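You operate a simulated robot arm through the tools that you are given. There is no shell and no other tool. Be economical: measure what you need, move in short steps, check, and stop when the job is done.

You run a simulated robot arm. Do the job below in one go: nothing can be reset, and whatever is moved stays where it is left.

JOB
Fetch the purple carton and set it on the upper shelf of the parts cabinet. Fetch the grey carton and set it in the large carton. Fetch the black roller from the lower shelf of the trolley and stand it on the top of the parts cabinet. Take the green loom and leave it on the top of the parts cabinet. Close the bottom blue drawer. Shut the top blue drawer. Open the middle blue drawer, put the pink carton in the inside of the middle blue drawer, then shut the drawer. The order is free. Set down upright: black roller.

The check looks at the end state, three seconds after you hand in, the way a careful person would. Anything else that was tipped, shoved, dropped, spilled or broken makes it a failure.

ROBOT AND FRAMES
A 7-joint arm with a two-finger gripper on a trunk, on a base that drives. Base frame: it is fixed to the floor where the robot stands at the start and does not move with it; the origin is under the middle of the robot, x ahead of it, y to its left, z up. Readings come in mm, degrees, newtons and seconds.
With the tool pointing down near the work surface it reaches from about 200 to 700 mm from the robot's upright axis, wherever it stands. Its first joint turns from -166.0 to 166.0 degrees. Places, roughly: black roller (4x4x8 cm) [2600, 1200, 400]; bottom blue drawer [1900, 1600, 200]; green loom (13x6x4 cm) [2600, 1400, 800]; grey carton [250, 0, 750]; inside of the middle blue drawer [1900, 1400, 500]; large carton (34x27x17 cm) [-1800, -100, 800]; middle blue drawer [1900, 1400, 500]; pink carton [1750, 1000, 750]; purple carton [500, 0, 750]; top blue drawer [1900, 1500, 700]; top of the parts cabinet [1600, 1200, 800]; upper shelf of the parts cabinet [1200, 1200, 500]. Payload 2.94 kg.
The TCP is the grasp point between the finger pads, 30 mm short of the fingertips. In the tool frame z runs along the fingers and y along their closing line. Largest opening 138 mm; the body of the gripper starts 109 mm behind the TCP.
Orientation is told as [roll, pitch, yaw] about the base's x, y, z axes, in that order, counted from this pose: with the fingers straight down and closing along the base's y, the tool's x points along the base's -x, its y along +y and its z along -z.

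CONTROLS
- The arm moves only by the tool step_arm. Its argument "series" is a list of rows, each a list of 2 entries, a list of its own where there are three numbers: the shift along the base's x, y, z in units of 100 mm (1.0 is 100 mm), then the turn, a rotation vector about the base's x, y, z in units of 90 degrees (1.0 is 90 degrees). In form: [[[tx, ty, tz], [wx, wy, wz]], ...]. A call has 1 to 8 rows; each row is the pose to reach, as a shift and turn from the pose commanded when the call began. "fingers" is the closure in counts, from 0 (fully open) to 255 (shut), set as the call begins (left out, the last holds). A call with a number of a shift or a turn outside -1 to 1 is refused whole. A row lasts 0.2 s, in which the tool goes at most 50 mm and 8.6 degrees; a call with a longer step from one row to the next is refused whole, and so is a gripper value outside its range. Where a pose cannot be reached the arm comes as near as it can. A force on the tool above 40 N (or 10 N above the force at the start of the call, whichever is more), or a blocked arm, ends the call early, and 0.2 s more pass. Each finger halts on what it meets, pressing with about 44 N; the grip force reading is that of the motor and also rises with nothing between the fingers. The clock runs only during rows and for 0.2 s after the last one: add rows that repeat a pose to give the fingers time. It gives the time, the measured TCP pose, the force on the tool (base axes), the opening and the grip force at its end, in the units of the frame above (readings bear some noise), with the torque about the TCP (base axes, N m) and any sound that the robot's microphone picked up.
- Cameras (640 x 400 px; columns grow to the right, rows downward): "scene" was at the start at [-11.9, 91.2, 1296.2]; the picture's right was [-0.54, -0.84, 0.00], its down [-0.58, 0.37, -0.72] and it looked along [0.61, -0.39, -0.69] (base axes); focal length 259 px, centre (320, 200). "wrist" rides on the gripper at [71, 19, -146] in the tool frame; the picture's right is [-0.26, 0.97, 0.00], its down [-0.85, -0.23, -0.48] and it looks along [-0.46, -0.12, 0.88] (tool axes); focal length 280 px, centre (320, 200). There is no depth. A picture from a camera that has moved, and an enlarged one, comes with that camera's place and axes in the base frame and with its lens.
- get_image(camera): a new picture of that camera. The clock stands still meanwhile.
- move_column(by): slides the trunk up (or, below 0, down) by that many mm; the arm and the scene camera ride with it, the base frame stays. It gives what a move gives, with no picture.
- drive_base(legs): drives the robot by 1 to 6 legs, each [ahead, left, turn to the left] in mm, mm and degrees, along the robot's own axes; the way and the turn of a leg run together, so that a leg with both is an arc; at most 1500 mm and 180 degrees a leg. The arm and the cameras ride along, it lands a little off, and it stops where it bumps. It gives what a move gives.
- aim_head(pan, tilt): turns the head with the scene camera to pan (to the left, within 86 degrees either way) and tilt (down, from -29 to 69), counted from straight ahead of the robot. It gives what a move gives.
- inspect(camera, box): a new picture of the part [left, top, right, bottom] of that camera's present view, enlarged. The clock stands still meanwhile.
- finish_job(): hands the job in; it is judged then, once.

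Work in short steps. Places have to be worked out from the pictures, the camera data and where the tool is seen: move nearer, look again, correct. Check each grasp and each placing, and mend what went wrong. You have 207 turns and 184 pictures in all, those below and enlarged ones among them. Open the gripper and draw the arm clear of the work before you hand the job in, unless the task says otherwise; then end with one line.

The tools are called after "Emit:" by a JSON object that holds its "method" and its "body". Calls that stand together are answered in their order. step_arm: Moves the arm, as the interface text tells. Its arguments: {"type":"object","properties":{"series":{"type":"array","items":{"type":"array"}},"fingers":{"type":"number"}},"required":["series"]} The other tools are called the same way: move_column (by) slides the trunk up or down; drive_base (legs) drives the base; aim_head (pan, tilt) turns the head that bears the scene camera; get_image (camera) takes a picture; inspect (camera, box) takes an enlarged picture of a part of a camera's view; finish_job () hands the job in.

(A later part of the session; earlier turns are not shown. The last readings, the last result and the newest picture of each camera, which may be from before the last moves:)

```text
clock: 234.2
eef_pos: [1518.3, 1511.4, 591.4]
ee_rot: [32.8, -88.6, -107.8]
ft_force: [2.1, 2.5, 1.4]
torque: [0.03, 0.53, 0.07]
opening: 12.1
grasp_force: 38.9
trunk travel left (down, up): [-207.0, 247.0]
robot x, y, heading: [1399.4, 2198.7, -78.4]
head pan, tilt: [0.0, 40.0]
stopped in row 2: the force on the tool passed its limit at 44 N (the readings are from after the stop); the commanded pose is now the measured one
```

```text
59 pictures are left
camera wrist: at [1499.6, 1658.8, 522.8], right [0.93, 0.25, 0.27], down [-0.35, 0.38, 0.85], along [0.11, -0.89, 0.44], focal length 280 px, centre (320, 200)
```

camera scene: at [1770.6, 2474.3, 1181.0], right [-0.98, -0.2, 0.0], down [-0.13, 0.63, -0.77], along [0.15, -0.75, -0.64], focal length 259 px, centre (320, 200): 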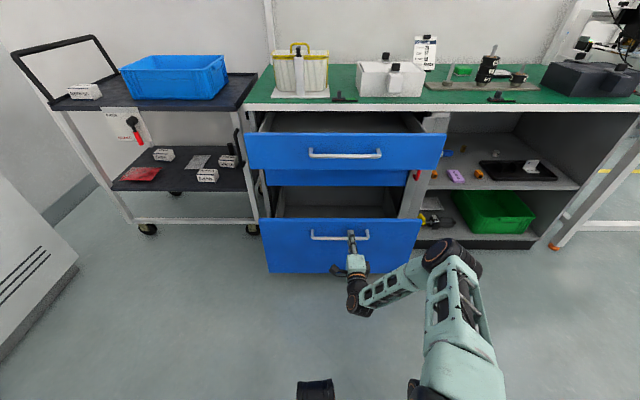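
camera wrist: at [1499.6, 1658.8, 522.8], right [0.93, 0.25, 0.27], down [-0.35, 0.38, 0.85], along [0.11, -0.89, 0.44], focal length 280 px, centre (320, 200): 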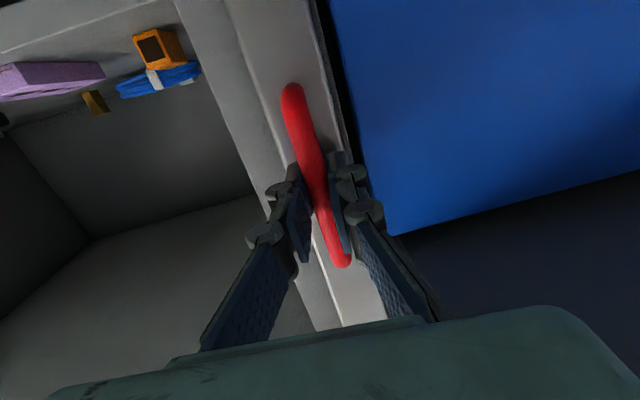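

The locking bar is at its end stop, 30 mm over, and clear of the drawers. I release it, back out, and set up to push the top drawer.

Emit:
{"method": "step_arm", "body": {"series": [[[0, 0, 0], [0, 0, 0]], [[0, 0, 0], [0, 0, 0]], [[0, 0, 0], [0, 0, 0.06]]], "fingers": 180}}

Emit:
{"method": "drive_base", "body": {"legs": [[-270, 0, 0], [0, 150, 0]]}}

Emit:
{"method": "move_column", "body": {"by": 150}}

Emit:
{"method": "step_arm", "body": {"series": [[[0, 0, 0], [0, 0, 0]], [[0, 0, 0], [0, 0, 0]], [[0, 0, 0], [0, 0, 0]]], "fingers": 255}}

Emit:
{"method": "get_image", "body": {"camera": "scene"}}

```text
clock: 235.0
eef_pos: [1517.1, 1510.5, 591.1]
ee_rot: [34.8, -88.6, -104.4]
ft_force: [0.5, -0.9, -0.3]
torque: [-0.02, -0.01, -0.02]
opening: 40.3
grasp_force: 0.0
trunk travel left (down, up): [-207.0, 247.0]
robot x, y, heading: [1404.3, 2204.1, -78.5]
head pan, tilt: [0.0, 40.0]
```

```text
clock: 238.5
eef_pos: [1612.4, 1809.7, 591.7]
ee_rot: [34.4, -88.7, -103.7]
ft_force: [0.2, -0.4, -1.0]
torque: [-0.03, -0.01, 0.02]
opening: 40.7
grasp_force: 0.1
trunk travel left (down, up): [-207.0, 247.0]
robot x, y, heading: [1490.6, 2504.2, -78.4]
head pan, tilt: [0.0, 40.0]
```

```text
clock: 240.2
eef_pos: [1612.3, 1810.7, 740.5]
ee_rot: [34.1, -88.7, -103.6]
ft_force: [0.2, 0.6, -0.6]
torque: [0.01, 0.01, -0.02]
opening: 40.4
grasp_force: 0.0
trunk travel left (down, up): [-357.0, 97.0]
robot x, y, heading: [1491.8, 2500.1, -78.2]
head pan, tilt: [0.0, 40.0]
```

```text
clock: 241.0
eef_pos: [1612.0, 1810.8, 742.5]
ee_rot: [34.2, -88.5, -103.7]
ft_force: [-0.5, -0.1, -1.0]
torque: [-0.01, 0.0, 0.04]
opening: 0.1
grasp_force: 28.9
trunk travel left (down, up): [-357.0, 97.0]
robot x, y, heading: [1493.4, 2502.9, -78.3]
head pan, tilt: [0.0, 40.0]
```

```text
58 pictures are left
camera scene: at [1625.3, 2525.8, 1509.0], right [-0.98, -0.2, 0.0], down [-0.13, 0.63, -0.77], along [0.16, -0.75, -0.64], focal length 259 px, centre (320, 200)
```

scene: 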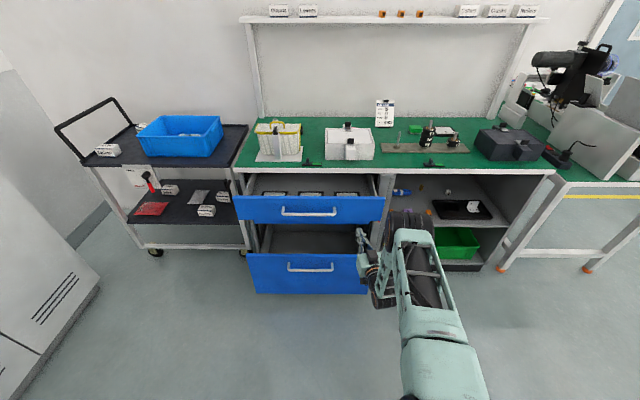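

Positioned right of the handle at z≈741. I push the top drawer in with the base.

Emit:
{"method": "drive_base", "body": {"legs": [[250, 0, 0]]}}

Emit:
{"method": "drive_base", "body": {"legs": [[90, 0, 0]]}}

Emit:
{"method": "get_image", "body": {"camera": "wrist"}}

```text
clock: 242.8
eef_pos: [1664.0, 1564.7, 741.1]
ee_rot: [34.2, -88.6, -103.6]
ft_force: [0.3, 0.2, 0.4]
torque: [0.01, 0.04, -0.01]
opening: 0.0
grasp_force: 28.9
trunk travel left (down, up): [-357.0, 97.0]
robot x, y, heading: [1543.2, 2257.1, -78.1]
head pan, tilt: [0.0, 40.0]
```

```text
clock: 243.9
eef_pos: [1674.4, 1514.7, 742.7]
ee_rot: [40.5, -88.7, -109.7]
ft_force: [-1.1, 6.0, 3.7]
torque: [-0.17, -0.05, -0.06]
opening: 0.0
grasp_force: 28.6
trunk travel left (down, up): [-357.0, 97.0]
robot x, y, heading: [1555.2, 2205.0, -78.3]
head pan, tilt: [0.0, 40.0]
stopped in leg 1: the force on the tool passed its limit at 110 N (the readings are from after the stop); the commanded pose is now the measured one
```

```text
57 pictures are left
camera wrist: at [1641.9, 1659.8, 672.0], right [0.9, 0.34, 0.28], down [-0.39, 0.35, 0.85], along [0.19, -0.88, 0.44], focal length 280 px, centre (320, 200)
```

wrist: 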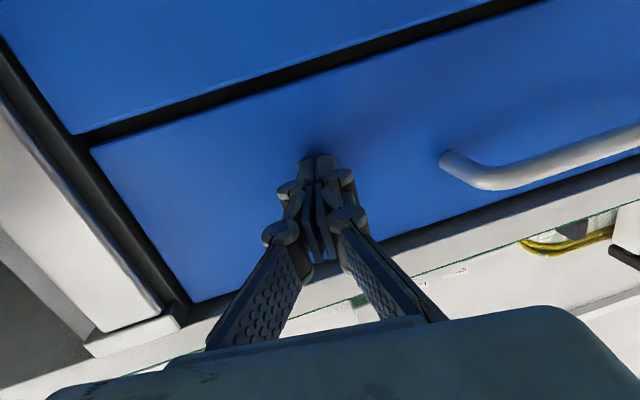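

The top drawer is now truly flush with the middle one. I back off, lower, and do the bottom drawer the same way.

Emit:
{"method": "drive_base", "body": {"legs": [[-320, 0, 0]]}}

Emit:
{"method": "move_column", "body": {"by": -350}}

Emit:
{"method": "drive_base", "body": {"legs": [[270, 0, 0]]}}

Emit:
{"method": "drive_base", "body": {"legs": [[90, 0, 0]]}}

Emit:
{"method": "get_image", "body": {"camera": "scene"}}

```text
clock: 246.0
eef_pos: [1613.9, 1822.0, 740.3]
ee_rot: [38.3, -88.7, -107.4]
ft_force: [0.6, 0.3, 0.4]
torque: [-0.02, -0.01, -0.01]
opening: 0.0
grasp_force: 28.3
trunk travel left (down, up): [-357.0, 97.0]
robot x, y, heading: [1492.9, 2509.6, -77.9]
head pan, tilt: [0.0, 40.0]
```

```text
clock: 249.4
eef_pos: [1613.6, 1821.8, 391.6]
ee_rot: [38.5, -88.6, -107.4]
ft_force: [-0.2, -0.4, 0.1]
torque: [-0.04, -0.02, 0.0]
opening: 0.0
grasp_force: 28.3
trunk travel left (down, up): [-7.0, 447.0]
robot x, y, heading: [1489.7, 2511.3, -78.0]
head pan, tilt: [0.0, 40.0]
```

```text
clock: 251.3
eef_pos: [1669.1, 1557.8, 391.8]
ee_rot: [38.6, -88.7, -107.5]
ft_force: [0.5, 0.5, -0.2]
torque: [0.01, 0.0, 0.05]
opening: 0.0
grasp_force: 28.4
trunk travel left (down, up): [-7.0, 447.0]
robot x, y, heading: [1546.6, 2244.8, -78.0]
head pan, tilt: [0.0, 40.0]
```

```text
clock: 252.3
eef_pos: [1677.4, 1517.0, 389.5]
ee_rot: [47.0, -88.8, -115.9]
ft_force: [-1.4, 4.9, 2.6]
torque: [-0.15, 0.0, -0.04]
opening: 0.0
grasp_force: 27.6
trunk travel left (down, up): [-7.0, 447.0]
robot x, y, heading: [1558.1, 2196.8, -77.9]
head pan, tilt: [0.0, 40.0]
stopped in leg 1: the force on the tool passed its limit at 138 N (the readings are from after the stop); the commanded pose is now the measured one
```

```text
56 pictures are left
camera scene: at [1689.6, 2221.6, 1158.7], right [-0.98, -0.21, 0.0], down [-0.13, 0.63, -0.77], along [0.16, -0.75, -0.64], focal length 259 px, centre (320, 200)
```

scene: 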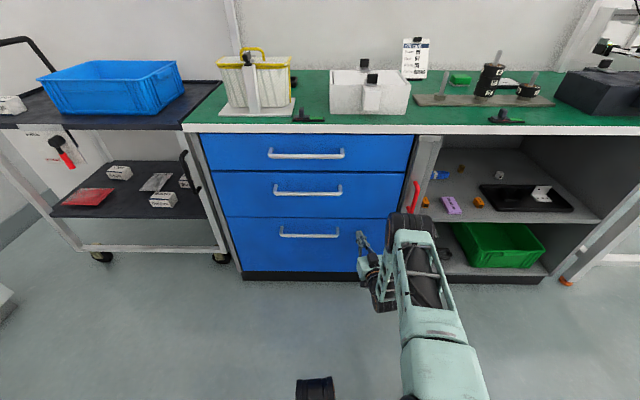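

All three fronts are flush now. To open the middle drawer, I back off, straighten the tool, roll it 90°, and line up with the middle bar (z≈624).

Emit:
{"method": "drive_base", "body": {"legs": [[-250, 0, -0.9], [0, 165, 0]]}}

Emit:
{"method": "move_column", "body": {"by": 234}}

Emit:
{"method": "step_arm", "body": {"series": [[[0, 0, 0], [0, 0, -0.09]], [[0, 0, 0], [0.0, 0.0, -0.1]], [[0, 0, 0], [0.0, 0.0, -0.1]]], "fingers": 180}}

Emit:
{"method": "step_arm", "body": {"series": [[[0, 0, 0], [0.017, -0.088, 0]], [[0, 0, 0], [0.034, -0.176, 0]], [[0, 0, 0], [0.051, -0.264, 0]], [[0, 0, 0], [0.068, -0.352, 0]], [[0, 0, 0], [0.085, -0.44, 0]], [[0, 0, 0], [0.102, -0.528, 0]], [[0, 0, 0], [0.119, -0.616, 0]], [[0, 0, 0], [0.136, -0.704, 0]]]}}

Emit:
{"method": "step_arm", "body": {"series": [[[0, 0, 0], [0.017, -0.088, 0]], [[0, 0, 0], [0.034, -0.176, 0]], [[0, 0, 0], [0.051, -0.264, 0]], [[0, 0, 0], [0.053, -0.275, 0]]]}}

Emit:
{"method": "get_image", "body": {"camera": "wrist"}}

```text
clock: 255.8
eef_pos: [1777.0, 1788.3, 390.0]
ee_rot: [45.3, -88.8, -115.0]
ft_force: [0.0, 0.0, -0.9]
torque: [-0.05, -0.01, -0.01]
opening: 0.0
grasp_force: 28.6
trunk travel left (down, up): [-7.0, 447.0]
robot x, y, heading: [1668.6, 2470.6, -79.0]
head pan, tilt: [0.0, 40.0]
```

```text
clock: 258.2
eef_pos: [1779.0, 1788.0, 623.1]
ee_rot: [44.9, -88.8, -114.9]
ft_force: [-0.3, -0.6, 0.7]
torque: [-0.02, 0.01, 0.0]
opening: 0.1
grasp_force: 28.6
trunk travel left (down, up): [-241.0, 213.0]
robot x, y, heading: [1670.1, 2472.4, -78.7]
head pan, tilt: [0.0, 40.0]
```

```text
clock: 259.0
eef_pos: [1777.3, 1788.6, 622.5]
ee_rot: [44.7, -88.8, -123.6]
ft_force: [-0.4, -0.4, 1.7]
torque: [-0.01, -0.01, -0.01]
opening: 40.8
grasp_force: 0.1
trunk travel left (down, up): [-241.0, 213.0]
robot x, y, heading: [1667.0, 2472.9, -79.0]
head pan, tilt: [0.0, 40.0]
```

```text
clock: 260.8
eef_pos: [1778.9, 1790.1, 624.9]
ee_rot: [89.7, -24.5, -168.1]
ft_force: [0.3, 0.6, 1.0]
torque: [-0.03, 0.0, -0.01]
opening: 40.6
grasp_force: 0.1
trunk travel left (down, up): [-241.0, 213.0]
robot x, y, heading: [1670.6, 2472.2, -79.0]
head pan, tilt: [0.0, 40.0]
```

```text
clock: 261.8
eef_pos: [1778.2, 1788.8, 624.5]
ee_rot: [90.3, 0.7, -168.2]
ft_force: [-0.6, 0.2, -0.2]
torque: [0.0, 0.02, 0.0]
opening: 40.7
grasp_force: 0.0
trunk travel left (down, up): [-241.0, 213.0]
robot x, y, heading: [1666.8, 2474.3, -78.9]
head pan, tilt: [0.0, 40.0]
```

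```text
55 pictures are left
camera wrist: at [1818.1, 1945.7, 642.2], right [-0.27, -0.05, 0.96], down [-0.93, 0.29, -0.24], along [-0.27, -0.95, -0.13], focal length 280 px, centre (320, 200)
```

wrist: 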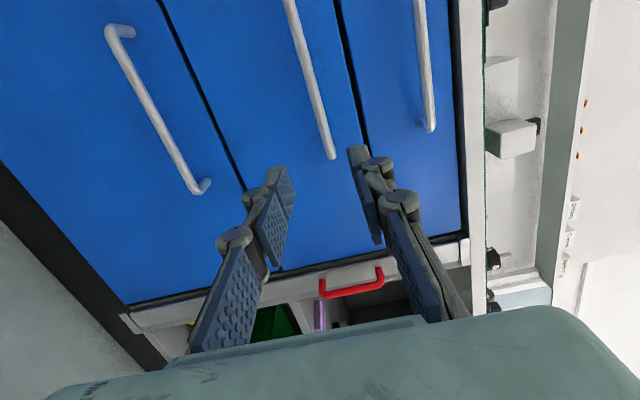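

Lined up. I drive forward to the bar and grip it.

Emit:
{"method": "drive_base", "body": {"legs": [[231, 0, 0]]}}

Emit:
{"method": "step_arm", "body": {"series": [[[0, 0, 0], [0, 0, 0]], [[0, 0, 0], [0, 0, 0]], [[0, 0, 0], [0, 0, 0]]], "fingers": 255}}

```text
clock: 263.6
eef_pos: [1819.4, 1561.5, 623.7]
ee_rot: [90.3, 0.5, -168.4]
ft_force: [-0.1, 0.4, -0.1]
torque: [-0.02, -0.02, -0.04]
opening: 40.6
grasp_force: 0.0
trunk travel left (down, up): [-241.0, 213.0]
robot x, y, heading: [1714.4, 2246.4, -79.1]
head pan, tilt: [0.0, 40.0]
```

```text
clock: 264.4
eef_pos: [1819.8, 1560.8, 623.5]
ee_rot: [90.4, 0.5, -168.4]
ft_force: [0.9, -2.9, 1.1]
torque: [-0.07, 0.52, -0.04]
opening: 12.6
grasp_force: 38.6
trunk travel left (down, up): [-241.0, 213.0]
robot x, y, heading: [1716.1, 2243.1, -79.2]
head pan, tilt: [0.0, 40.0]
```

Gripped. I pull it open by driving back 250 mm.

Emit:
{"method": "drive_base", "body": {"legs": [[-250, 0, 0]]}}

Emit:
{"method": "get_image", "body": {"camera": "scene"}}

```text
clock: 266.2
eef_pos: [1773.5, 1800.9, 623.7]
ee_rot: [90.3, 0.7, -168.5]
ft_force: [-7.7, -0.6, 2.8]
torque: [-0.06, 0.38, -0.03]
opening: 14.4
grasp_force: 38.1
trunk travel left (down, up): [-241.0, 213.0]
robot x, y, heading: [1664.2, 2485.1, -79.1]
head pan, tilt: [0.0, 40.0]
```

```text
54 pictures are left
camera scene: at [1799.4, 2506.8, 1393.0], right [-0.98, -0.19, 0.0], down [-0.12, 0.63, -0.77], along [0.14, -0.75, -0.64], focal length 259 px, centre (320, 200)
```

scene: 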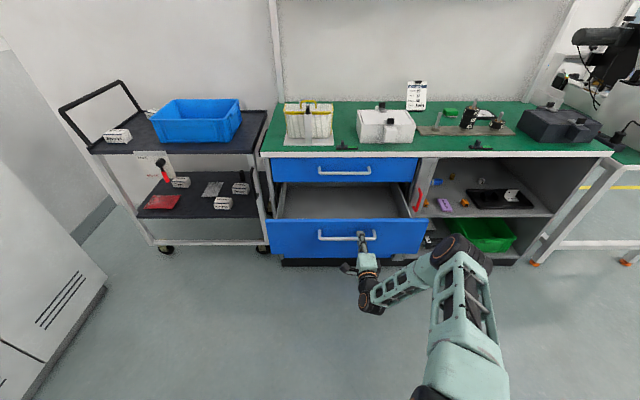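

The middle drawer is open and empty inside. I release the handle, back away and turn the tool to point down.

Emit:
{"method": "step_arm", "body": {"series": [[[0, 0, 0], [0, 0, 0]], [[0, 0, 0], [0, 0, 0]], [[0, 0, 0], [0, 0, 0]]], "fingers": 150}}

Emit:
{"method": "drive_base", "body": {"legs": [[-100, 0, 0]]}}

Emit:
{"method": "move_column", "body": {"by": 210}}

Emit:
{"method": "step_arm", "body": {"series": [[[0, 0, 0.05], [0.088, 0.017, 0]], [[0, 0, 0.1], [0.176, 0.034, 0]], [[0, 0, 0.2], [0.264, 0.051, 0]], [[-0.02, 0.1, 0.4], [0.352, 0.068, 0]], [[-0.04, 0.2, 0.6], [0.44, 0.085, 0]], [[-0.06, 0.3, 0.8], [0.528, 0.102, 0]], [[-0.1, 0.5, 0.9], [0.616, 0.119, 0]], [[-0.14, 0.7, 0.9], [0.704, 0.136, 0]]]}}

Emit:
{"method": "step_arm", "body": {"series": [[[-0.05, 0.3, 0], [0.088, 0.017, 0]], [[-0.1, 0.6, 0], [0.176, 0.034, 0]], [[-0.15, 0.8, 0], [0.264, 0.051, 0]], [[-0.15, 0.8, 0], [0.275, 0.053, 0]]]}}

```text
clock: 267.0
eef_pos: [1773.1, 1800.5, 623.8]
ee_rot: [90.2, 0.6, -168.5]
ft_force: [0.0, 0.0, -0.3]
torque: [-0.01, -0.01, 0.02]
opening: 56.9
grasp_force: 0.0
trunk travel left (down, up): [-241.0, 213.0]
robot x, y, heading: [1670.6, 2483.9, -79.0]
head pan, tilt: [0.0, 40.0]
```

```text
clock: 268.1
eef_pos: [1754.0, 1899.9, 622.6]
ee_rot: [90.2, 0.6, -168.5]
ft_force: [-0.7, -0.1, -0.4]
torque: [-0.02, -0.03, 0.0]
opening: 56.9
grasp_force: 0.0
trunk travel left (down, up): [-241.0, 213.0]
robot x, y, heading: [1648.4, 2584.7, -79.2]
head pan, tilt: [0.0, 40.0]
```

```text
clock: 270.4
eef_pos: [1753.3, 1900.0, 833.2]
ee_rot: [90.2, 0.6, -168.5]
ft_force: [-0.5, -0.8, -0.9]
torque: [-0.02, -0.02, -0.02]
opening: 56.6
grasp_force: 0.1
trunk travel left (down, up): [-451.0, 3.0]
robot x, y, heading: [1648.6, 2583.4, -79.2]
head pan, tilt: [0.0, 40.0]
```

```text
clock: 272.2
eef_pos: [1740.4, 1970.6, 923.7]
ee_rot: [25.8, 0.7, -169.3]
ft_force: [0.2, 0.1, 0.0]
torque: [0.0, -0.01, 0.01]
opening: 57.0
grasp_force: 0.0
trunk travel left (down, up): [-451.0, 3.0]
robot x, y, heading: [1647.5, 2587.3, -78.9]
head pan, tilt: [0.0, 40.0]
```

```text
clock: 273.2
eef_pos: [1724.9, 2049.5, 924.9]
ee_rot: [0.4, 0.6, -169.6]
ft_force: [0.3, 0.3, -0.2]
torque: [0.01, 0.01, -0.02]
opening: 56.9
grasp_force: 0.1
trunk travel left (down, up): [-451.0, 3.0]
robot x, y, heading: [1645.0, 2584.4, -79.3]
head pan, tilt: [0.0, 40.0]
```

I raise the tool and drive to the right of the open drawer, close to the cabinet, to find the pink carton.

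Emit:
{"method": "step_arm", "body": {"series": [[[0, 0, 0.5], [0, 0, 0]], [[0, 0, 1.0], [0, 0, 0]], [[0, 0, 1.0], [0, 0, 0]]]}}

Emit:
{"method": "drive_base", "body": {"legs": [[0, -540, 0], [680, 0, 0]]}}

Emit:
{"method": "get_image", "body": {"camera": "scene"}}

Emit:
{"method": "get_image", "body": {"camera": "wrist"}}

```text
clock: 274.0
eef_pos: [1724.0, 2049.7, 1024.7]
ee_rot: [0.4, 0.7, -169.7]
ft_force: [-0.3, -0.1, 0.1]
torque: [-0.02, -0.03, 0.0]
opening: 56.7
grasp_force: 0.0
trunk travel left (down, up): [-451.0, 3.0]
robot x, y, heading: [1646.4, 2585.2, -79.2]
head pan, tilt: [0.0, 40.0]
```

```text
clock: 282.5
eef_pos: [1339.4, 1281.3, 1025.8]
ee_rot: [0.4, 0.6, -169.1]
ft_force: [-0.3, 1.5, 0.8]
torque: [0.0, -0.02, 0.0]
opening: 58.4
grasp_force: 0.1
trunk travel left (down, up): [-451.0, 3.0]
robot x, y, heading: [1259.0, 1812.7, -78.5]
head pan, tilt: [0.0, 40.0]
```

```text
53 pictures are left
camera scene: at [1391.0, 1835.9, 1603.0], right [-0.98, -0.2, 0.0], down [-0.13, 0.63, -0.77], along [0.15, -0.75, -0.64], focal length 259 px, centre (320, 200)
```

scene: 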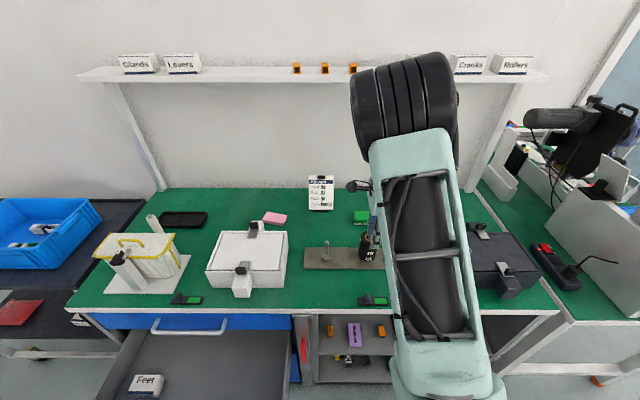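

```text
52 pictures are left
camera wrist: at [1411.4, 1276.8, 1170.6], right [-0.07, -1.0, 0.01], down [-0.88, 0.07, 0.47], along [-0.46, 0.03, -0.89], focal length 280 px, centre (320, 200)
```

wrist: 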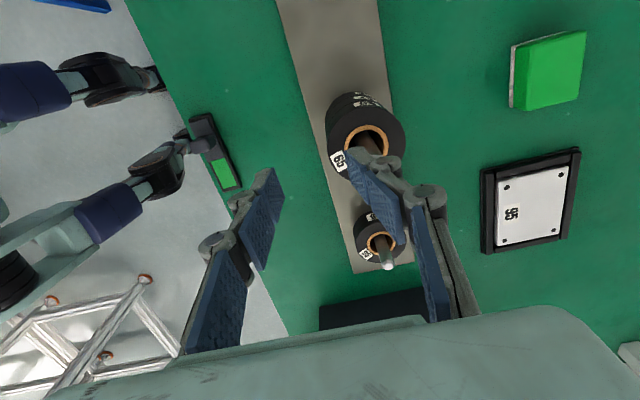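

Pink is at about (1728,1116), right-behind the white box. I zoom in on it.

Emit:
{"method": "inspect", "body": {"camera": "scene", "box": [190, 180, 350, 300]}}

```text
3.33 times, centred on (270, 240) of scene
camera zoom: at [1391.0, 1835.9, 1603.0], right [-0.98, -0.2, 0.0], down [-0.13, 0.63, -0.77], along [0.15, -0.75, -0.64], focal length 862 px, centre (487, 67)
```

zoom: 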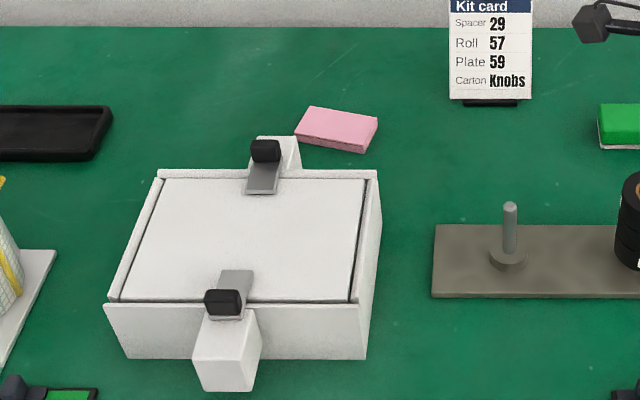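

Pink's long axis lies along x, centre about (1722,1119). I move slightly closer, set the tool to close along x, and tilt 30° for reach.

Emit:
{"method": "drive_base", "body": {"legs": [[60, 58, 0]]}}

Emit:
{"method": "step_arm", "body": {"series": [[[0, 0, 0.05], [0, 0, 0.09]], [[0, 0, 0.1], [0, 0, 0.18]], [[0, 0, 0.1], [0, 0, 0.27]], [[0, 0, 0.1], [0, 0, 0.36]], [[0, 0, 0.1], [0, 0, 0.45]], [[0, 0, 0.1], [0, 0, 0.54]], [[0, 0, 0.1], [0, 0, 0.63]], [[0, 0, 0.1], [0, 0, 0.72]]], "fingers": 60}}

Emit:
{"method": "step_arm", "body": {"series": [[[0.3, -0.1, 0], [0, 0, 0.09]], [[0.6, -0.2, 0], [0, 0, 0.125]], [[1.0, -0.3, 0], [0, 0, 0.125]], [[1.0, -0.3, 0], [0, 0, 0.125]]]}}

Emit:
{"method": "step_arm", "body": {"series": [[[0.3, 0, 0], [-0.09, 0.005, 0]], [[0.6, 0, 0], [-0.18, 0.009, 0]], [[0.9, 0, 0], [-0.27, 0.014, 0]], [[1.0, 0, 0], [-0.333, 0.017, 0]], [[1.0, 0, 0], [-0.333, 0.017, 0]]]}}

Emit:
{"method": "get_image", "body": {"camera": "wrist"}}

```text
clock: 283.7
eef_pos: [1388.0, 1235.8, 1025.6]
ee_rot: [0.6, 0.5, -169.2]
ft_force: [0.3, 0.3, 1.3]
torque: [-0.02, -0.02, -0.02]
opening: 56.7
grasp_force: 0.0
trunk travel left (down, up): [-451.0, 3.0]
robot x, y, heading: [1310.3, 1769.9, -79.1]
head pan, tilt: [0.0, 40.0]
stopped in leg 1: the robot was blocked; the commanded pose is now the measured one
```

```text
clock: 285.5
eef_pos: [1387.4, 1236.2, 1035.1]
ee_rot: [0.6, 0.6, -104.4]
ft_force: [0.4, 0.1, 0.3]
torque: [0.02, 0.0, 0.03]
opening: 105.9
grasp_force: 0.1
trunk travel left (down, up): [-451.0, 3.0]
robot x, y, heading: [1310.7, 1770.6, -79.2]
head pan, tilt: [0.0, 40.0]
```

```text
clock: 286.5
eef_pos: [1488.2, 1204.7, 1035.8]
ee_rot: [0.6, 0.6, -93.3]
ft_force: [-0.3, 0.3, 0.6]
torque: [0.0, 0.02, -0.01]
opening: 105.8
grasp_force: 0.0
trunk travel left (down, up): [-451.0, 3.0]
robot x, y, heading: [1309.3, 1770.8, -79.0]
head pan, tilt: [0.0, 40.0]
```

```text
clock: 287.7
eef_pos: [1588.3, 1204.2, 1034.6]
ee_rot: [0.8, -29.3, -93.4]
ft_force: [0.6, 0.1, -0.2]
torque: [-0.02, -0.02, 0.02]
opening: 105.3
grasp_force: 0.0
trunk travel left (down, up): [-451.0, 3.0]
robot x, y, heading: [1307.4, 1770.5, -78.7]
head pan, tilt: [0.0, 40.0]
```

```text
50 pictures are left
camera wrist: at [1613.7, 1336.5, 1125.8], right [0.95, -0.28, 0.14], down [-0.27, -0.49, 0.83], along [-0.16, -0.82, -0.54], focal length 280 px, centre (320, 200)
```

wrist: 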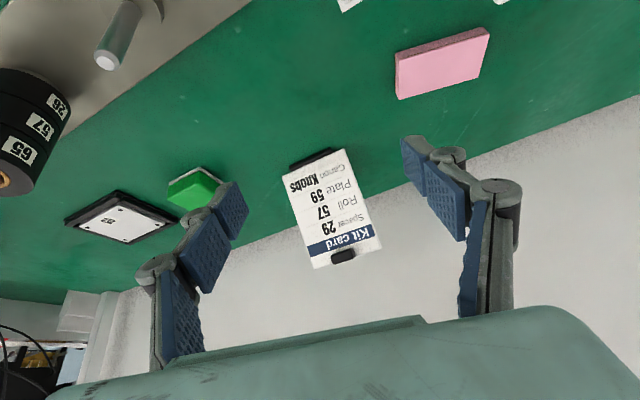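

Pink at about (1724,1126). I move over it and lower.

Emit:
{"method": "step_arm", "body": {"series": [[[0.35, -0.1, 0], [0, 0, 0]], [[0.7, -0.3, 0], [0, 0, 0]], [[1.0, -0.5, -0.2], [0, 0, 0]], [[1.0, -0.6, -0.5], [0, 0, 0]], [[1.0, -0.6, -0.6], [0, 0, 0]]]}}

Emit:
{"method": "step_arm", "body": {"series": [[[0.36, -0.04, 0], [0, 0, 0]], [[0.36, -0.04, -0.3], [0, 0, 0]], [[0.36, -0.04, -0.6], [0, 0, 0]], [[0.36, -0.04, -0.6], [0, 0, 0]]]}}

Emit:
{"method": "get_image", "body": {"camera": "wrist"}}

```text
clock: 288.9
eef_pos: [1688.5, 1146.7, 974.3]
ee_rot: [0.8, -29.4, -93.5]
ft_force: [-0.5, 0.5, -0.5]
torque: [0.01, -0.01, 0.01]
opening: 105.6
grasp_force: 0.0
trunk travel left (down, up): [-451.0, 3.0]
robot x, y, heading: [1308.1, 1769.1, -79.1]
head pan, tilt: [0.0, 40.0]
```

```text
clock: 289.9
eef_pos: [1723.2, 1142.8, 916.1]
ee_rot: [0.8, -29.4, -93.4]
ft_force: [0.1, -0.4, -0.4]
torque: [0.01, 0.04, 0.02]
opening: 105.6
grasp_force: 0.1
trunk travel left (down, up): [-451.0, 3.0]
robot x, y, heading: [1311.4, 1768.8, -79.0]
head pan, tilt: [0.0, 40.0]
```

```text
49 pictures are left
camera wrist: at [1749.3, 1274.2, 1007.1], right [0.95, -0.28, 0.14], down [-0.27, -0.49, 0.83], along [-0.16, -0.82, -0.54], focal length 280 px, centre (320, 200)
```

wrist: 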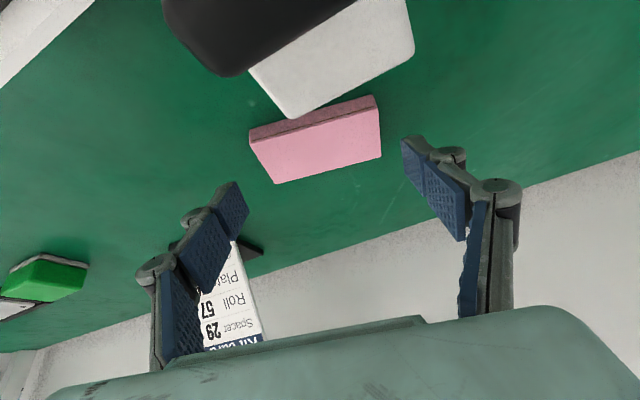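

The white clamp block is close behind the pink carton; I shift 10 mm inward so the fingers clear it, then lower with guarded steps.

Emit:
{"method": "step_arm", "body": {"series": [[[0.03, -0.1, 0], [0, 0, 0]], [[0.03, -0.1, -0.15], [0, 0, 0]], [[0.03, -0.1, -0.25], [0, 0, 0]], [[0.03, -0.1, -0.33], [0, 0, 0]]]}}

Emit:
{"method": "get_image", "body": {"camera": "wrist"}}

```text
clock: 290.9
eef_pos: [1726.4, 1132.4, 881.8]
ee_rot: [0.9, -29.4, -93.3]
ft_force: [-0.5, 0.0, 1.0]
torque: [0.01, -0.02, 0.0]
opening: 105.3
grasp_force: 0.1
trunk travel left (down, up): [-451.0, 3.0]
robot x, y, heading: [1312.2, 1764.5, -79.0]
head pan, tilt: [0.0, 40.0]
```

```text
48 pictures are left
camera wrist: at [1752.5, 1264.2, 973.9], right [0.95, -0.28, 0.14], down [-0.27, -0.49, 0.83], along [-0.16, -0.82, -0.54], focal length 280 px, centre (320, 200)
```

wrist: 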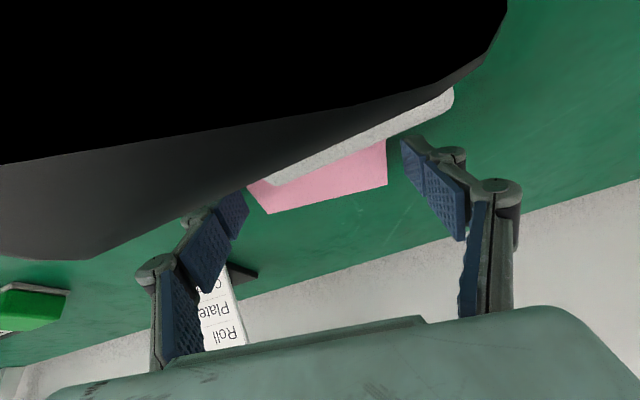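

The wrist camera is right next to the clamp knob, but there's no contact. I don't go lower, and close here.

Emit:
{"method": "step_arm", "body": {"series": [[[0, 0, 0], [0, 0, 0]], [[0, 0, 0], [0, 0, 0]], [[0, 0, 0], [0, 0, 0]]], "fingers": 145}}

Emit:
{"method": "step_arm", "body": {"series": [[[0, 0, 0.1], [0, 0, 0]], [[0, 0, 0.3], [0, 0, 0]], [[0, 0, 0.7], [0, 0, 0]], [[0, 0, 1.0], [0, 0, 0]], [[0, 0, 1.0], [0, 0, 0]]]}}

Emit:
{"method": "get_image", "body": {"camera": "wrist"}}

```text
clock: 291.7
eef_pos: [1726.7, 1132.3, 882.4]
ee_rot: [0.8, -29.4, -93.3]
ft_force: [-0.5, -0.7, 1.0]
torque: [0.0, 0.08, 0.0]
opening: 88.2
grasp_force: 44.3
trunk travel left (down, up): [-451.0, 3.0]
robot x, y, heading: [1310.7, 1766.0, -78.9]
head pan, tilt: [0.0, 40.0]
```

```text
clock: 292.9
eef_pos: [1725.8, 1129.5, 982.2]
ee_rot: [0.7, -29.5, -93.3]
ft_force: [-0.5, -0.7, -0.1]
torque: [-0.01, 0.01, 0.02]
opening: 88.5
grasp_force: 43.3
trunk travel left (down, up): [-451.0, 3.0]
robot x, y, heading: [1309.7, 1767.4, -78.8]
head pan, tilt: [0.0, 40.0]
```

```text
47 pictures are left
camera wrist: at [1752.3, 1262.5, 1073.8], right [0.95, -0.28, 0.14], down [-0.27, -0.49, 0.83], along [-0.16, -0.82, -0.54], focal length 280 px, centre (320, 200)
```

wrist: 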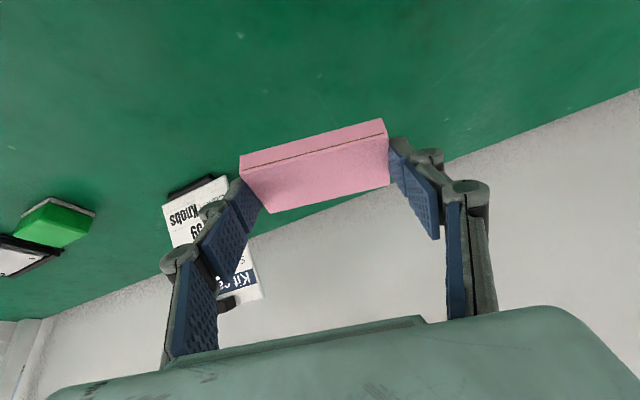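

The pink carton is held. I raise it over the box, back away, shift left, and check the position above the open drawer.

Emit:
{"method": "step_arm", "body": {"series": [[[0, 0, 0.4], [0, 0, 0]], [[0, 0, 0.7], [0, 0, 0]], [[0, 0, 0.7], [0, 0, 0]]]}}

Emit:
{"method": "drive_base", "body": {"legs": [[-485, 0, 0], [0, 110, 0]]}}

Emit:
{"method": "get_image", "body": {"camera": "scene"}}

Emit:
{"method": "get_image", "body": {"camera": "wrist"}}

```text
clock: 293.7
eef_pos: [1725.6, 1129.8, 1052.8]
ee_rot: [0.7, -29.4, -93.3]
ft_force: [-0.5, -0.2, 0.3]
torque: [-0.02, 0.0, 0.02]
opening: 88.7
grasp_force: 43.7
trunk travel left (down, up): [-451.0, 3.0]
robot x, y, heading: [1307.9, 1771.3, -78.9]
head pan, tilt: [0.0, 40.0]
```

```text
clock: 297.9
eef_pos: [1739.6, 1636.6, 1052.7]
ee_rot: [0.6, -29.5, -93.4]
ft_force: [-0.6, -0.6, -0.1]
torque: [0.02, 0.01, -0.03]
opening: 88.4
grasp_force: 44.5
trunk travel left (down, up): [-451.0, 3.0]
robot x, y, heading: [1321.6, 2275.1, -79.2]
head pan, tilt: [0.0, 40.0]
```

```text
46 pictures are left
camera scene: at [1457.4, 2295.5, 1602.9], right [-0.98, -0.19, 0.0], down [-0.12, 0.63, -0.77], along [0.15, -0.75, -0.64], focal length 259 px, centre (320, 200)
```

scene: 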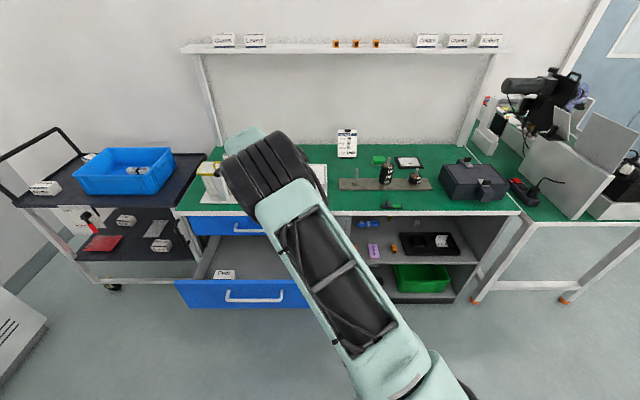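

```text
45 pictures are left
camera wrist: at [1766.3, 1768.0, 1144.0], right [0.95, -0.28, 0.14], down [-0.27, -0.49, 0.83], along [-0.16, -0.82, -0.54], focal length 280 px, centre (320, 200)
```

wrist: 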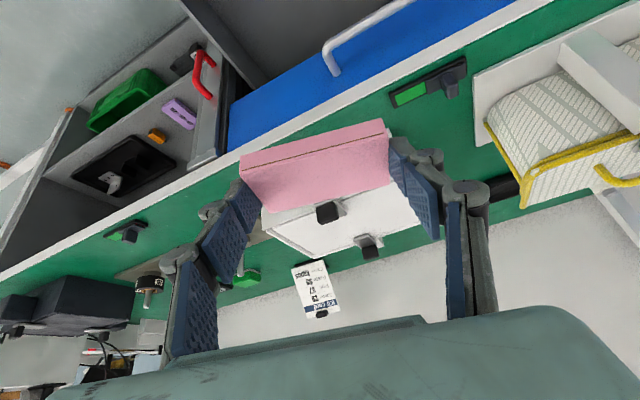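

The carton is above the drawer's front-right area, clear of the "Feet" box. I lower the trunk and then finish with guarded arm steps.

Emit:
{"method": "move_column", "body": {"by": -390}}

Emit:
{"method": "get_image", "body": {"camera": "wrist"}}

Emit:
{"method": "get_image", "body": {"camera": "scene"}}

```text
clock: 301.6
eef_pos: [1740.4, 1635.8, 663.7]
ee_rot: [0.6, -29.4, -93.4]
ft_force: [0.1, 0.1, -0.2]
torque: [0.01, -0.03, 0.03]
opening: 88.3
grasp_force: 44.2
trunk travel left (down, up): [-61.0, 393.0]
robot x, y, heading: [1325.5, 2271.2, -79.2]
head pan, tilt: [0.0, 40.0]
```

```text
44 pictures are left
camera wrist: at [1766.1, 1768.0, 754.1], right [0.95, -0.28, 0.14], down [-0.27, -0.49, 0.83], along [-0.16, -0.82, -0.54], focal length 280 px, centre (320, 200)
```

wrist: 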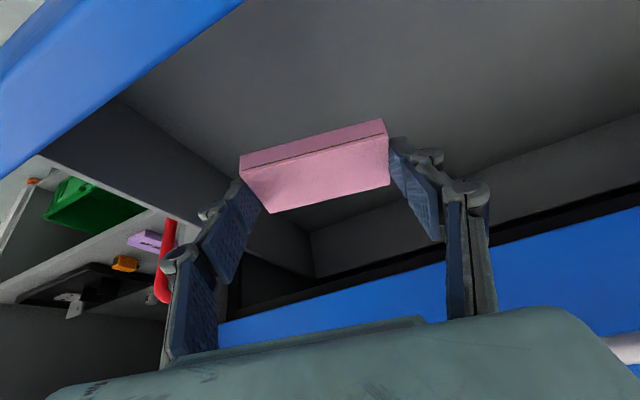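

```text
43 pictures are left
camera scene: at [1457.0, 2295.5, 1213.0], right [-0.98, -0.19, 0.0], down [-0.12, 0.63, -0.77], along [0.15, -0.75, -0.64], focal length 259 px, centre (320, 200)
```

scene: 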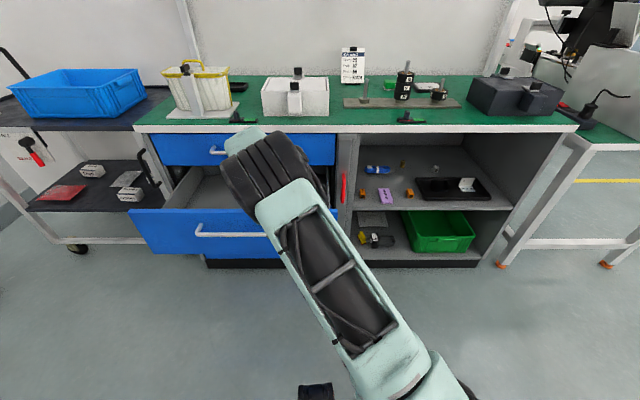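

The carton is inside the drawer opening. I lower with guarded steps.

Emit:
{"method": "step_arm", "body": {"series": [[[0, 0, -0.2], [0, 0, 0]], [[0, 0, -0.35], [0, 0, 0]], [[0, 0, -0.42], [0, 0, 0]], [[0, 0, -0.46], [0, 0, 0]], [[0, 0, -0.5], [0, 0, 0]], [[0, 0, -0.54], [0, 0, 0]], [[0, 0, -0.58], [0, 0, 0]], [[0, 0, -0.62], [0, 0, 0]]]}}

Emit:
{"method": "step_arm", "body": {"series": [[[0, 0, -0.04], [0, 0, 0]], [[0, 0, -0.08], [0, 0, 0]], [[0, 0, -0.12], [0, 0, 0]], [[0, 0, -0.16], [0, 0, 0]], [[0, 0, -0.2], [0, 0, 0]], [[0, 0, -0.24], [0, 0, 0]], [[0, 0, -0.28], [0, 0, 0]], [[0, 0, -0.32], [0, 0, 0]]]}}

```text
clock: 303.4
eef_pos: [1741.0, 1635.6, 600.7]
ee_rot: [0.7, -29.3, -93.3]
ft_force: [0.5, -0.1, -0.7]
torque: [-0.03, -0.01, -0.02]
opening: 88.2
grasp_force: 43.7
trunk travel left (down, up): [-61.0, 393.0]
robot x, y, heading: [1324.2, 2273.1, -79.2]
head pan, tilt: [0.0, 40.0]
```

```text
clock: 305.2
eef_pos: [1741.9, 1632.1, 577.3]
ee_rot: [1.2, -29.9, -93.6]
ft_force: [0.5, -2.4, 36.8]
torque: [4.25, 0.58, 1.07]
opening: 88.2
grasp_force: 44.3
trunk travel left (down, up): [-61.0, 393.0]
robot x, y, heading: [1324.0, 2273.9, -79.1]
head pan, tilt: [0.0, 40.0]
```

The torque shows the contact is 115 mm outward: the camera is touching the drawer's front panel. I raise, shift inward 60 mm, and continue.

Emit:
{"method": "step_arm", "body": {"series": [[[0, 0, 0.15], [0, 0, 0]], [[0.06, -0.3, 0.15], [0, 0, 0]], [[0.12, -0.6, 0.15], [0, 0, 0]], [[0.12, -0.6, 0.15], [0, 0, 0]]]}}

Emit:
{"method": "step_arm", "body": {"series": [[[0, 0, -0.08], [0, 0, 0]], [[0, 0, -0.14], [0, 0, 0]], [[0, 0, -0.18], [0, 0, 0]], [[0, 0, -0.22], [0, 0, 0]], [[0, 0, -0.26], [0, 0, 0]], [[0, 0, -0.3], [0, 0, 0]], [[0, 0, -0.34], [0, 0, 0]]]}}

Emit:
{"method": "get_image", "body": {"camera": "wrist"}}

```text
clock: 306.2
eef_pos: [1751.9, 1572.5, 583.8]
ee_rot: [0.7, -29.3, -93.3]
ft_force: [0.2, -0.2, -0.4]
torque: [0.05, 0.01, 0.04]
opening: 88.3
grasp_force: 43.9
trunk travel left (down, up): [-61.0, 393.0]
robot x, y, heading: [1324.1, 2276.8, -79.4]
head pan, tilt: [0.0, 40.0]
```

```text
clock: 307.1
eef_pos: [1754.5, 1569.8, 577.2]
ee_rot: [1.3, -30.5, -93.4]
ft_force: [-2.4, -2.3, 14.8]
torque: [1.75, 0.16, 0.67]
opening: 88.5
grasp_force: 44.2
trunk travel left (down, up): [-61.0, 393.0]
robot x, y, heading: [1323.5, 2274.7, -79.0]
head pan, tilt: [0.0, 40.0]
stopped in row 4: the force on the tool passed its limit at 43 N (the readings are from after the stop); the commanded pose is now the measured one
```

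```text
42 pictures are left
camera wrist: at [1778.9, 1703.9, 667.0], right [0.95, -0.27, 0.15], down [-0.27, -0.48, 0.84], along [-0.15, -0.84, -0.53], focal length 280 px, centre (320, 200)
```

wrist: 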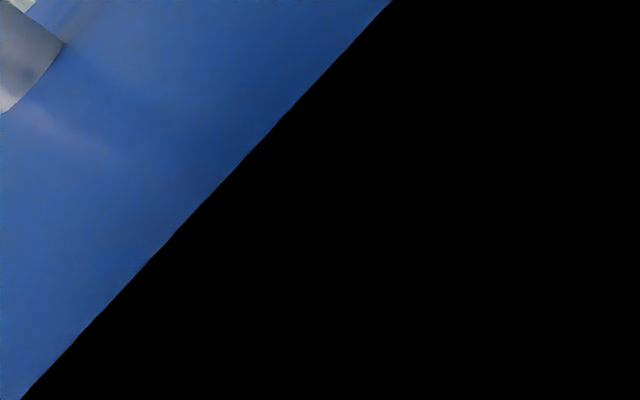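

The camera was outside the panel and pushed the drawer inward a little. I raise well clear and look.

Emit:
{"method": "step_arm", "body": {"series": [[[0, 0, 0.4], [0, 0, 0]], [[0, 0, 0.8], [0, 0, 0]], [[0, 0, 1.0], [-0.006, 0.012, 0]], [[0, 0, 1.0], [-0.006, 0.012, 0]]]}}

Emit:
{"method": "step_arm", "body": {"series": [[[0, 0, 0.4], [0, 0, 0]], [[0, 0, 0.4], [0, 0, 0]]]}}

Emit:
{"method": "get_image", "body": {"camera": "wrist"}}

Emit:
{"method": "inspect", "body": {"camera": "scene", "box": [110, 110, 370, 280]}}

```text
clock: 308.1
eef_pos: [1755.4, 1573.9, 671.9]
ee_rot: [-0.3, -30.5, -92.6]
ft_force: [0.2, -0.1, -0.9]
torque: [0.01, 0.01, 0.0]
opening: 88.3
grasp_force: 44.7
trunk travel left (down, up): [-61.0, 393.0]
robot x, y, heading: [1324.3, 2275.3, -79.1]
head pan, tilt: [0.0, 40.0]
```

```text
clock: 308.7
eef_pos: [1756.5, 1571.9, 712.0]
ee_rot: [-0.2, -30.6, -92.6]
ft_force: [0.2, -1.0, -1.2]
torque: [-0.03, -0.02, -0.01]
opening: 87.9
grasp_force: 43.6
trunk travel left (down, up): [-61.0, 393.0]
robot x, y, heading: [1325.1, 2279.1, -78.8]
head pan, tilt: [0.0, 40.0]
```

```text
41 pictures are left
camera wrist: at [1783.0, 1706.7, 800.6], right [0.95, -0.27, 0.13], down [-0.25, -0.48, 0.84], along [-0.17, -0.84, -0.52], focal length 280 px, centre (320, 200)
```

wrist: 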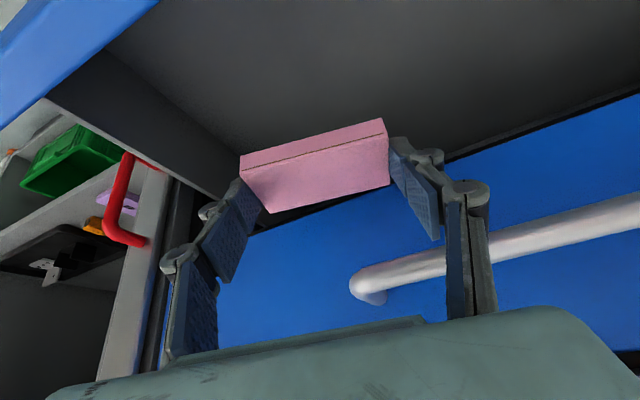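

```text
2.35 times, centred on (240, 195) of scene
camera zoom: at [1456.9, 2295.5, 1213.0], right [-0.98, -0.19, 0.0], down [-0.12, 0.63, -0.77], along [0.15, -0.75, -0.64], focal length 609 px, centre (508, 212)
```

zoom: 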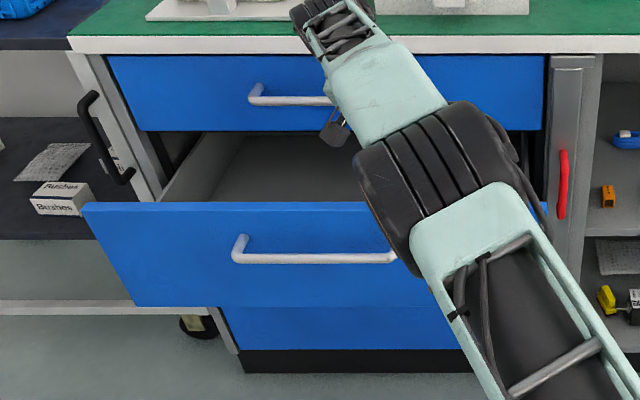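

The panel is now at n≈1305. I raise, make the tool nearly vertical so the camera stays above the panel, bring the base closer, and set the carton down further in.

Emit:
{"method": "move_column", "body": {"by": 230}}

Emit:
{"method": "step_arm", "body": {"series": [[[-0.3, 0.2, 0], [0.06, -0.003, 0]], [[-0.6, 0.4, 0], [0.12, -0.006, 0]], [[-0.85, 0.6, 0], [0.18, -0.009, 0]], [[-1.0, 0.8, 0], [0.244, -0.012, 0]], [[-1.0, 0.8, 0], [0.244, -0.012, 0]]]}}

Emit:
{"method": "step_arm", "body": {"series": [[[-0.2, 0.4, 0], [0, 0, 0]], [[-0.3, 0.7, 0], [0, 0, 0]], [[-0.3, 0.7, 0], [0, 0, 0]]]}}

Emit:
{"method": "drive_base", "body": {"legs": [[140, 240, 0]]}}

Emit:
{"method": "get_image", "body": {"camera": "wrist"}}

```text
clock: 309.7
eef_pos: [1753.5, 1583.1, 762.2]
ee_rot: [-1.5, -28.7, -92.1]
ft_force: [-1.6, 3.9, 0.3]
torque: [0.02, 0.04, 0.19]
opening: 87.9
grasp_force: 44.4
trunk travel left (down, up): [-127.0, 326.0]
robot x, y, heading: [1326.7, 2271.8, -79.2]
head pan, tilt: [0.0, 40.0]
stopped: the force on the tool passed its limit at 48 N (the readings are from after the stop); the commanded pose is now the measured one
```

```text
clock: 310.9
eef_pos: [1651.7, 1661.2, 762.4]
ee_rot: [-1.1, -6.7, -92.1]
ft_force: [0.3, 1.0, 0.2]
torque: [0.0, 0.01, 0.03]
opening: 88.2
grasp_force: 44.2
trunk travel left (down, up): [-127.0, 326.0]
robot x, y, heading: [1324.5, 2277.8, -78.9]
head pan, tilt: [0.0, 40.0]
```

```text
clock: 311.7
eef_pos: [1624.6, 1731.0, 763.2]
ee_rot: [-1.1, -6.8, -92.1]
ft_force: [0.4, 0.4, 0.6]
torque: [-0.04, 0.01, 0.04]
opening: 88.4
grasp_force: 43.6
trunk travel left (down, up): [-127.0, 326.0]
robot x, y, heading: [1322.2, 2276.7, -79.0]
head pan, tilt: [0.0, 40.0]
```

```text
clock: 314.4
eef_pos: [1886.3, 1641.4, 763.1]
ee_rot: [-1.0, -6.7, -92.2]
ft_force: [-0.5, -0.9, -0.2]
torque: [0.0, 0.01, -0.02]
opening: 88.4
grasp_force: 43.7
trunk travel left (down, up): [-127.0, 326.0]
robot x, y, heading: [1588.2, 2182.8, -79.2]
head pan, tilt: [0.0, 40.0]
```

```text
39 pictures are left
camera wrist: at [1912.8, 1727.2, 898.2], right [0.95, -0.3, 0.01], down [-0.25, -0.78, 0.58], along [-0.16, -0.55, -0.82], focal length 280 px, centre (320, 200)
```

wrist: 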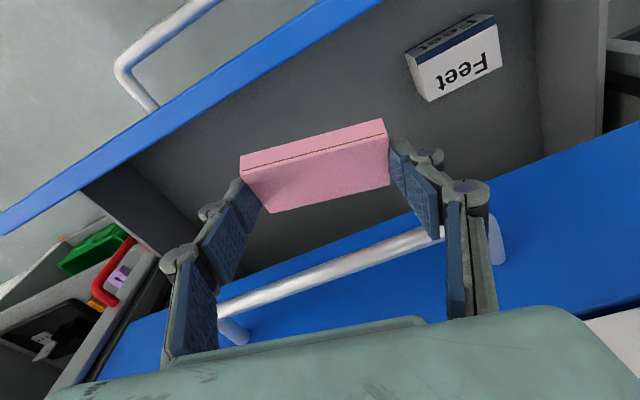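

The "Feet" box is to the left and the top handle would be in the way here; I move the carton right, beyond the handle's end, to lat≈1950.

Emit:
{"method": "step_arm", "body": {"series": [[[-0.4, -0.07, 0], [0, 0, 0]], [[-0.8, -0.15, 0], [0, 0, 0]], [[-1.0, -0.19, 0], [0, 0, 0]]]}}

Emit:
{"method": "step_arm", "body": {"series": [[[-0.4, -0.07, 0], [0, 0, 0]], [[-0.8, -0.15, 0], [0, 0, 0]], [[-1.0, -0.2, 0], [0, 0, 0]], [[-1.0, -0.4, 0], [0, 0, 0]], [[-1.0, -0.6, 0], [0, 0, 0]], [[-1.0, -0.6, 0], [0, 0, 0]]]}}

Emit:
{"method": "get_image", "body": {"camera": "wrist"}}

```text
clock: 315.2
eef_pos: [1787.4, 1620.9, 762.8]
ee_rot: [-1.1, -6.8, -92.1]
ft_force: [0.1, 0.2, -0.8]
torque: [0.02, 0.01, 0.02]
opening: 88.3
grasp_force: 44.1
trunk travel left (down, up): [-127.0, 326.0]
robot x, y, heading: [1584.6, 2187.3, -78.8]
head pan, tilt: [0.0, 40.0]
```

```text
clock: 316.6
eef_pos: [1687.5, 1561.4, 764.2]
ee_rot: [-1.0, -6.8, -92.2]
ft_force: [-0.1, -0.2, -0.5]
torque: [0.01, -0.04, 0.0]
opening: 88.4
grasp_force: 44.2
trunk travel left (down, up): [-127.0, 326.0]
robot x, y, heading: [1586.0, 2186.2, -78.7]
head pan, tilt: [0.0, 40.0]
```

```text
38 pictures are left
camera wrist: at [1712.6, 1647.7, 898.6], right [0.95, -0.3, 0.01], down [-0.25, -0.78, 0.58], along [-0.16, -0.55, -0.82], focal length 280 px, centre (320, 200)
```

wrist: 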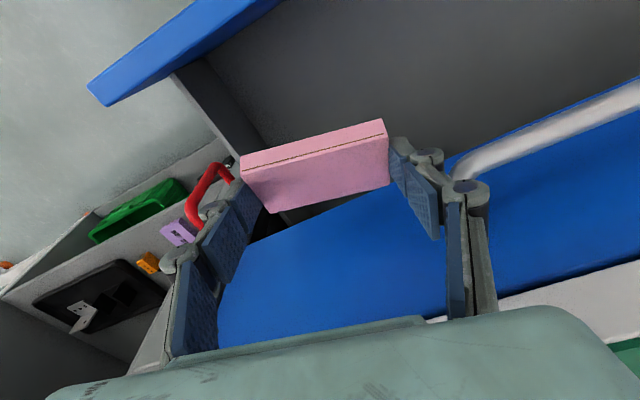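

I shift 15 mm further right to clear the handle's end, then lower the trunk and the arm with guards.

Emit:
{"method": "step_arm", "body": {"series": [[[-0.15, -0.03, 0], [0, 0, 0]], [[-0.15, -0.03, -0.3], [0, 0, 0]], [[-0.15, -0.03, -0.6], [0, 0, 0]], [[-0.15, -0.03, -0.6], [0, 0, 0]]]}}

Emit:
{"method": "move_column", "body": {"by": -105}}

Emit:
{"method": "get_image", "body": {"camera": "wrist"}}

```text
clock: 317.6
eef_pos: [1672.4, 1558.9, 703.5]
ee_rot: [-1.1, -6.7, -92.1]
ft_force: [-0.2, -0.4, -0.6]
torque: [-0.03, 0.01, 0.04]
opening: 88.1
grasp_force: 43.6
trunk travel left (down, up): [-127.0, 326.0]
robot x, y, heading: [1586.7, 2186.6, -78.8]
head pan, tilt: [0.0, 40.0]
```

```text
clock: 319.0
eef_pos: [1672.0, 1559.0, 599.3]
ee_rot: [-1.0, -6.9, -92.2]
ft_force: [-0.2, -0.2, -1.2]
torque: [0.0, 0.01, 0.02]
opening: 88.6
grasp_force: 44.5
trunk travel left (down, up): [-22.0, 431.0]
robot x, y, heading: [1586.9, 2184.6, -79.0]
head pan, tilt: [0.0, 40.0]
```

```text
37 pictures are left
camera wrist: at [1698.4, 1646.0, 733.9], right [0.95, -0.3, 0.01], down [-0.25, -0.78, 0.58], along [-0.16, -0.55, -0.82], focal length 280 px, centre (320, 200)
```

wrist: 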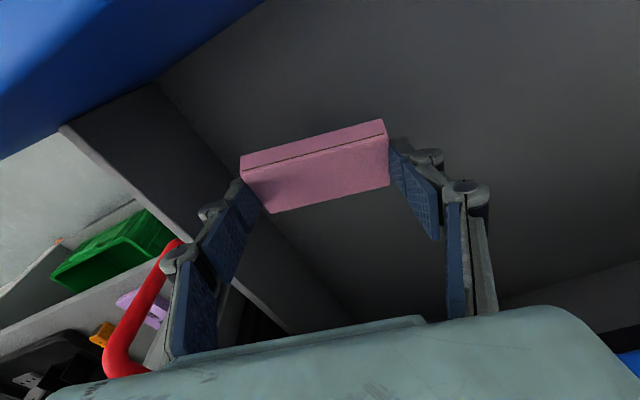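

I continue lowering in small guarded steps.

Emit:
{"method": "step_arm", "body": {"series": [[[0.08, 0.01, -0.05], [0, 0, 0]], [[0.08, 0.01, -0.1], [0, 0, 0]], [[0.08, 0.01, -0.15], [0, 0, 0]], [[0.08, 0.01, -0.2], [0, 0, 0]], [[0.08, 0.01, -0.25], [0, 0, 0]], [[0.08, 0.01, -0.3], [0, 0, 0]]]}}

Emit:
{"method": "step_arm", "body": {"series": [[[0, 0, -0.04], [0, 0, 0]], [[0, 0, -0.08], [0, 0, 0]], [[0, 0, -0.12], [0, 0, 0]], [[0, 0, -0.16], [0, 0, 0]]]}}

```text
clock: 320.4
eef_pos: [1681.0, 1561.0, 568.4]
ee_rot: [-1.1, -6.8, -92.1]
ft_force: [-0.3, 0.3, 0.1]
torque: [-0.02, 0.01, -0.01]
opening: 88.5
grasp_force: 44.1
trunk travel left (down, up): [-22.0, 431.0]
robot x, y, heading: [1587.9, 2186.9, -79.0]
head pan, tilt: [0.0, 40.0]
```

```text
clock: 321.4
eef_pos: [1680.0, 1560.2, 553.5]
ee_rot: [-1.1, -6.8, -92.3]
ft_force: [0.4, 0.2, 0.7]
torque: [-0.02, 0.04, 0.01]
opening: 87.9
grasp_force: 44.0
trunk travel left (down, up): [-22.0, 431.0]
robot x, y, heading: [1587.2, 2185.7, -79.0]
head pan, tilt: [0.0, 40.0]
```

Still free. I shift 15 mm inward to keep the camera off the panel, and go on.

Emit:
{"method": "step_arm", "body": {"series": [[[0.03, -0.15, 0], [0, 0, 0]], [[0.03, -0.15, -0.04], [0, 0, 0]], [[0.03, -0.15, -0.08], [0, 0, 0]], [[0.03, -0.15, -0.12], [0, 0, 0]], [[0.03, -0.15, -0.16], [0, 0, 0]]]}}

Emit:
{"method": "get_image", "body": {"camera": "wrist"}}

```text
clock: 322.6
eef_pos: [1683.5, 1545.5, 536.5]
ee_rot: [-1.1, -6.8, -92.2]
ft_force: [1.6, -0.1, -0.4]
torque: [0.0, 0.0, 0.03]
opening: 88.6
grasp_force: 44.1
trunk travel left (down, up): [-22.0, 431.0]
robot x, y, heading: [1589.0, 2182.5, -79.4]
head pan, tilt: [0.0, 40.0]
```

```text
36 pictures are left
camera wrist: at [1709.3, 1632.5, 671.5], right [0.95, -0.3, 0.01], down [-0.25, -0.78, 0.58], along [-0.16, -0.55, -0.82], focal length 280 px, centre (320, 200)
```

wrist: 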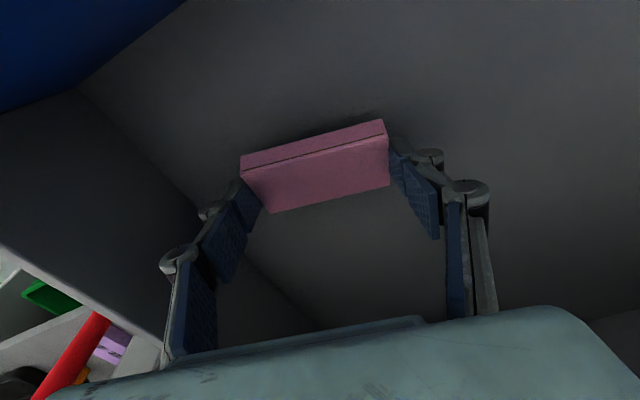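

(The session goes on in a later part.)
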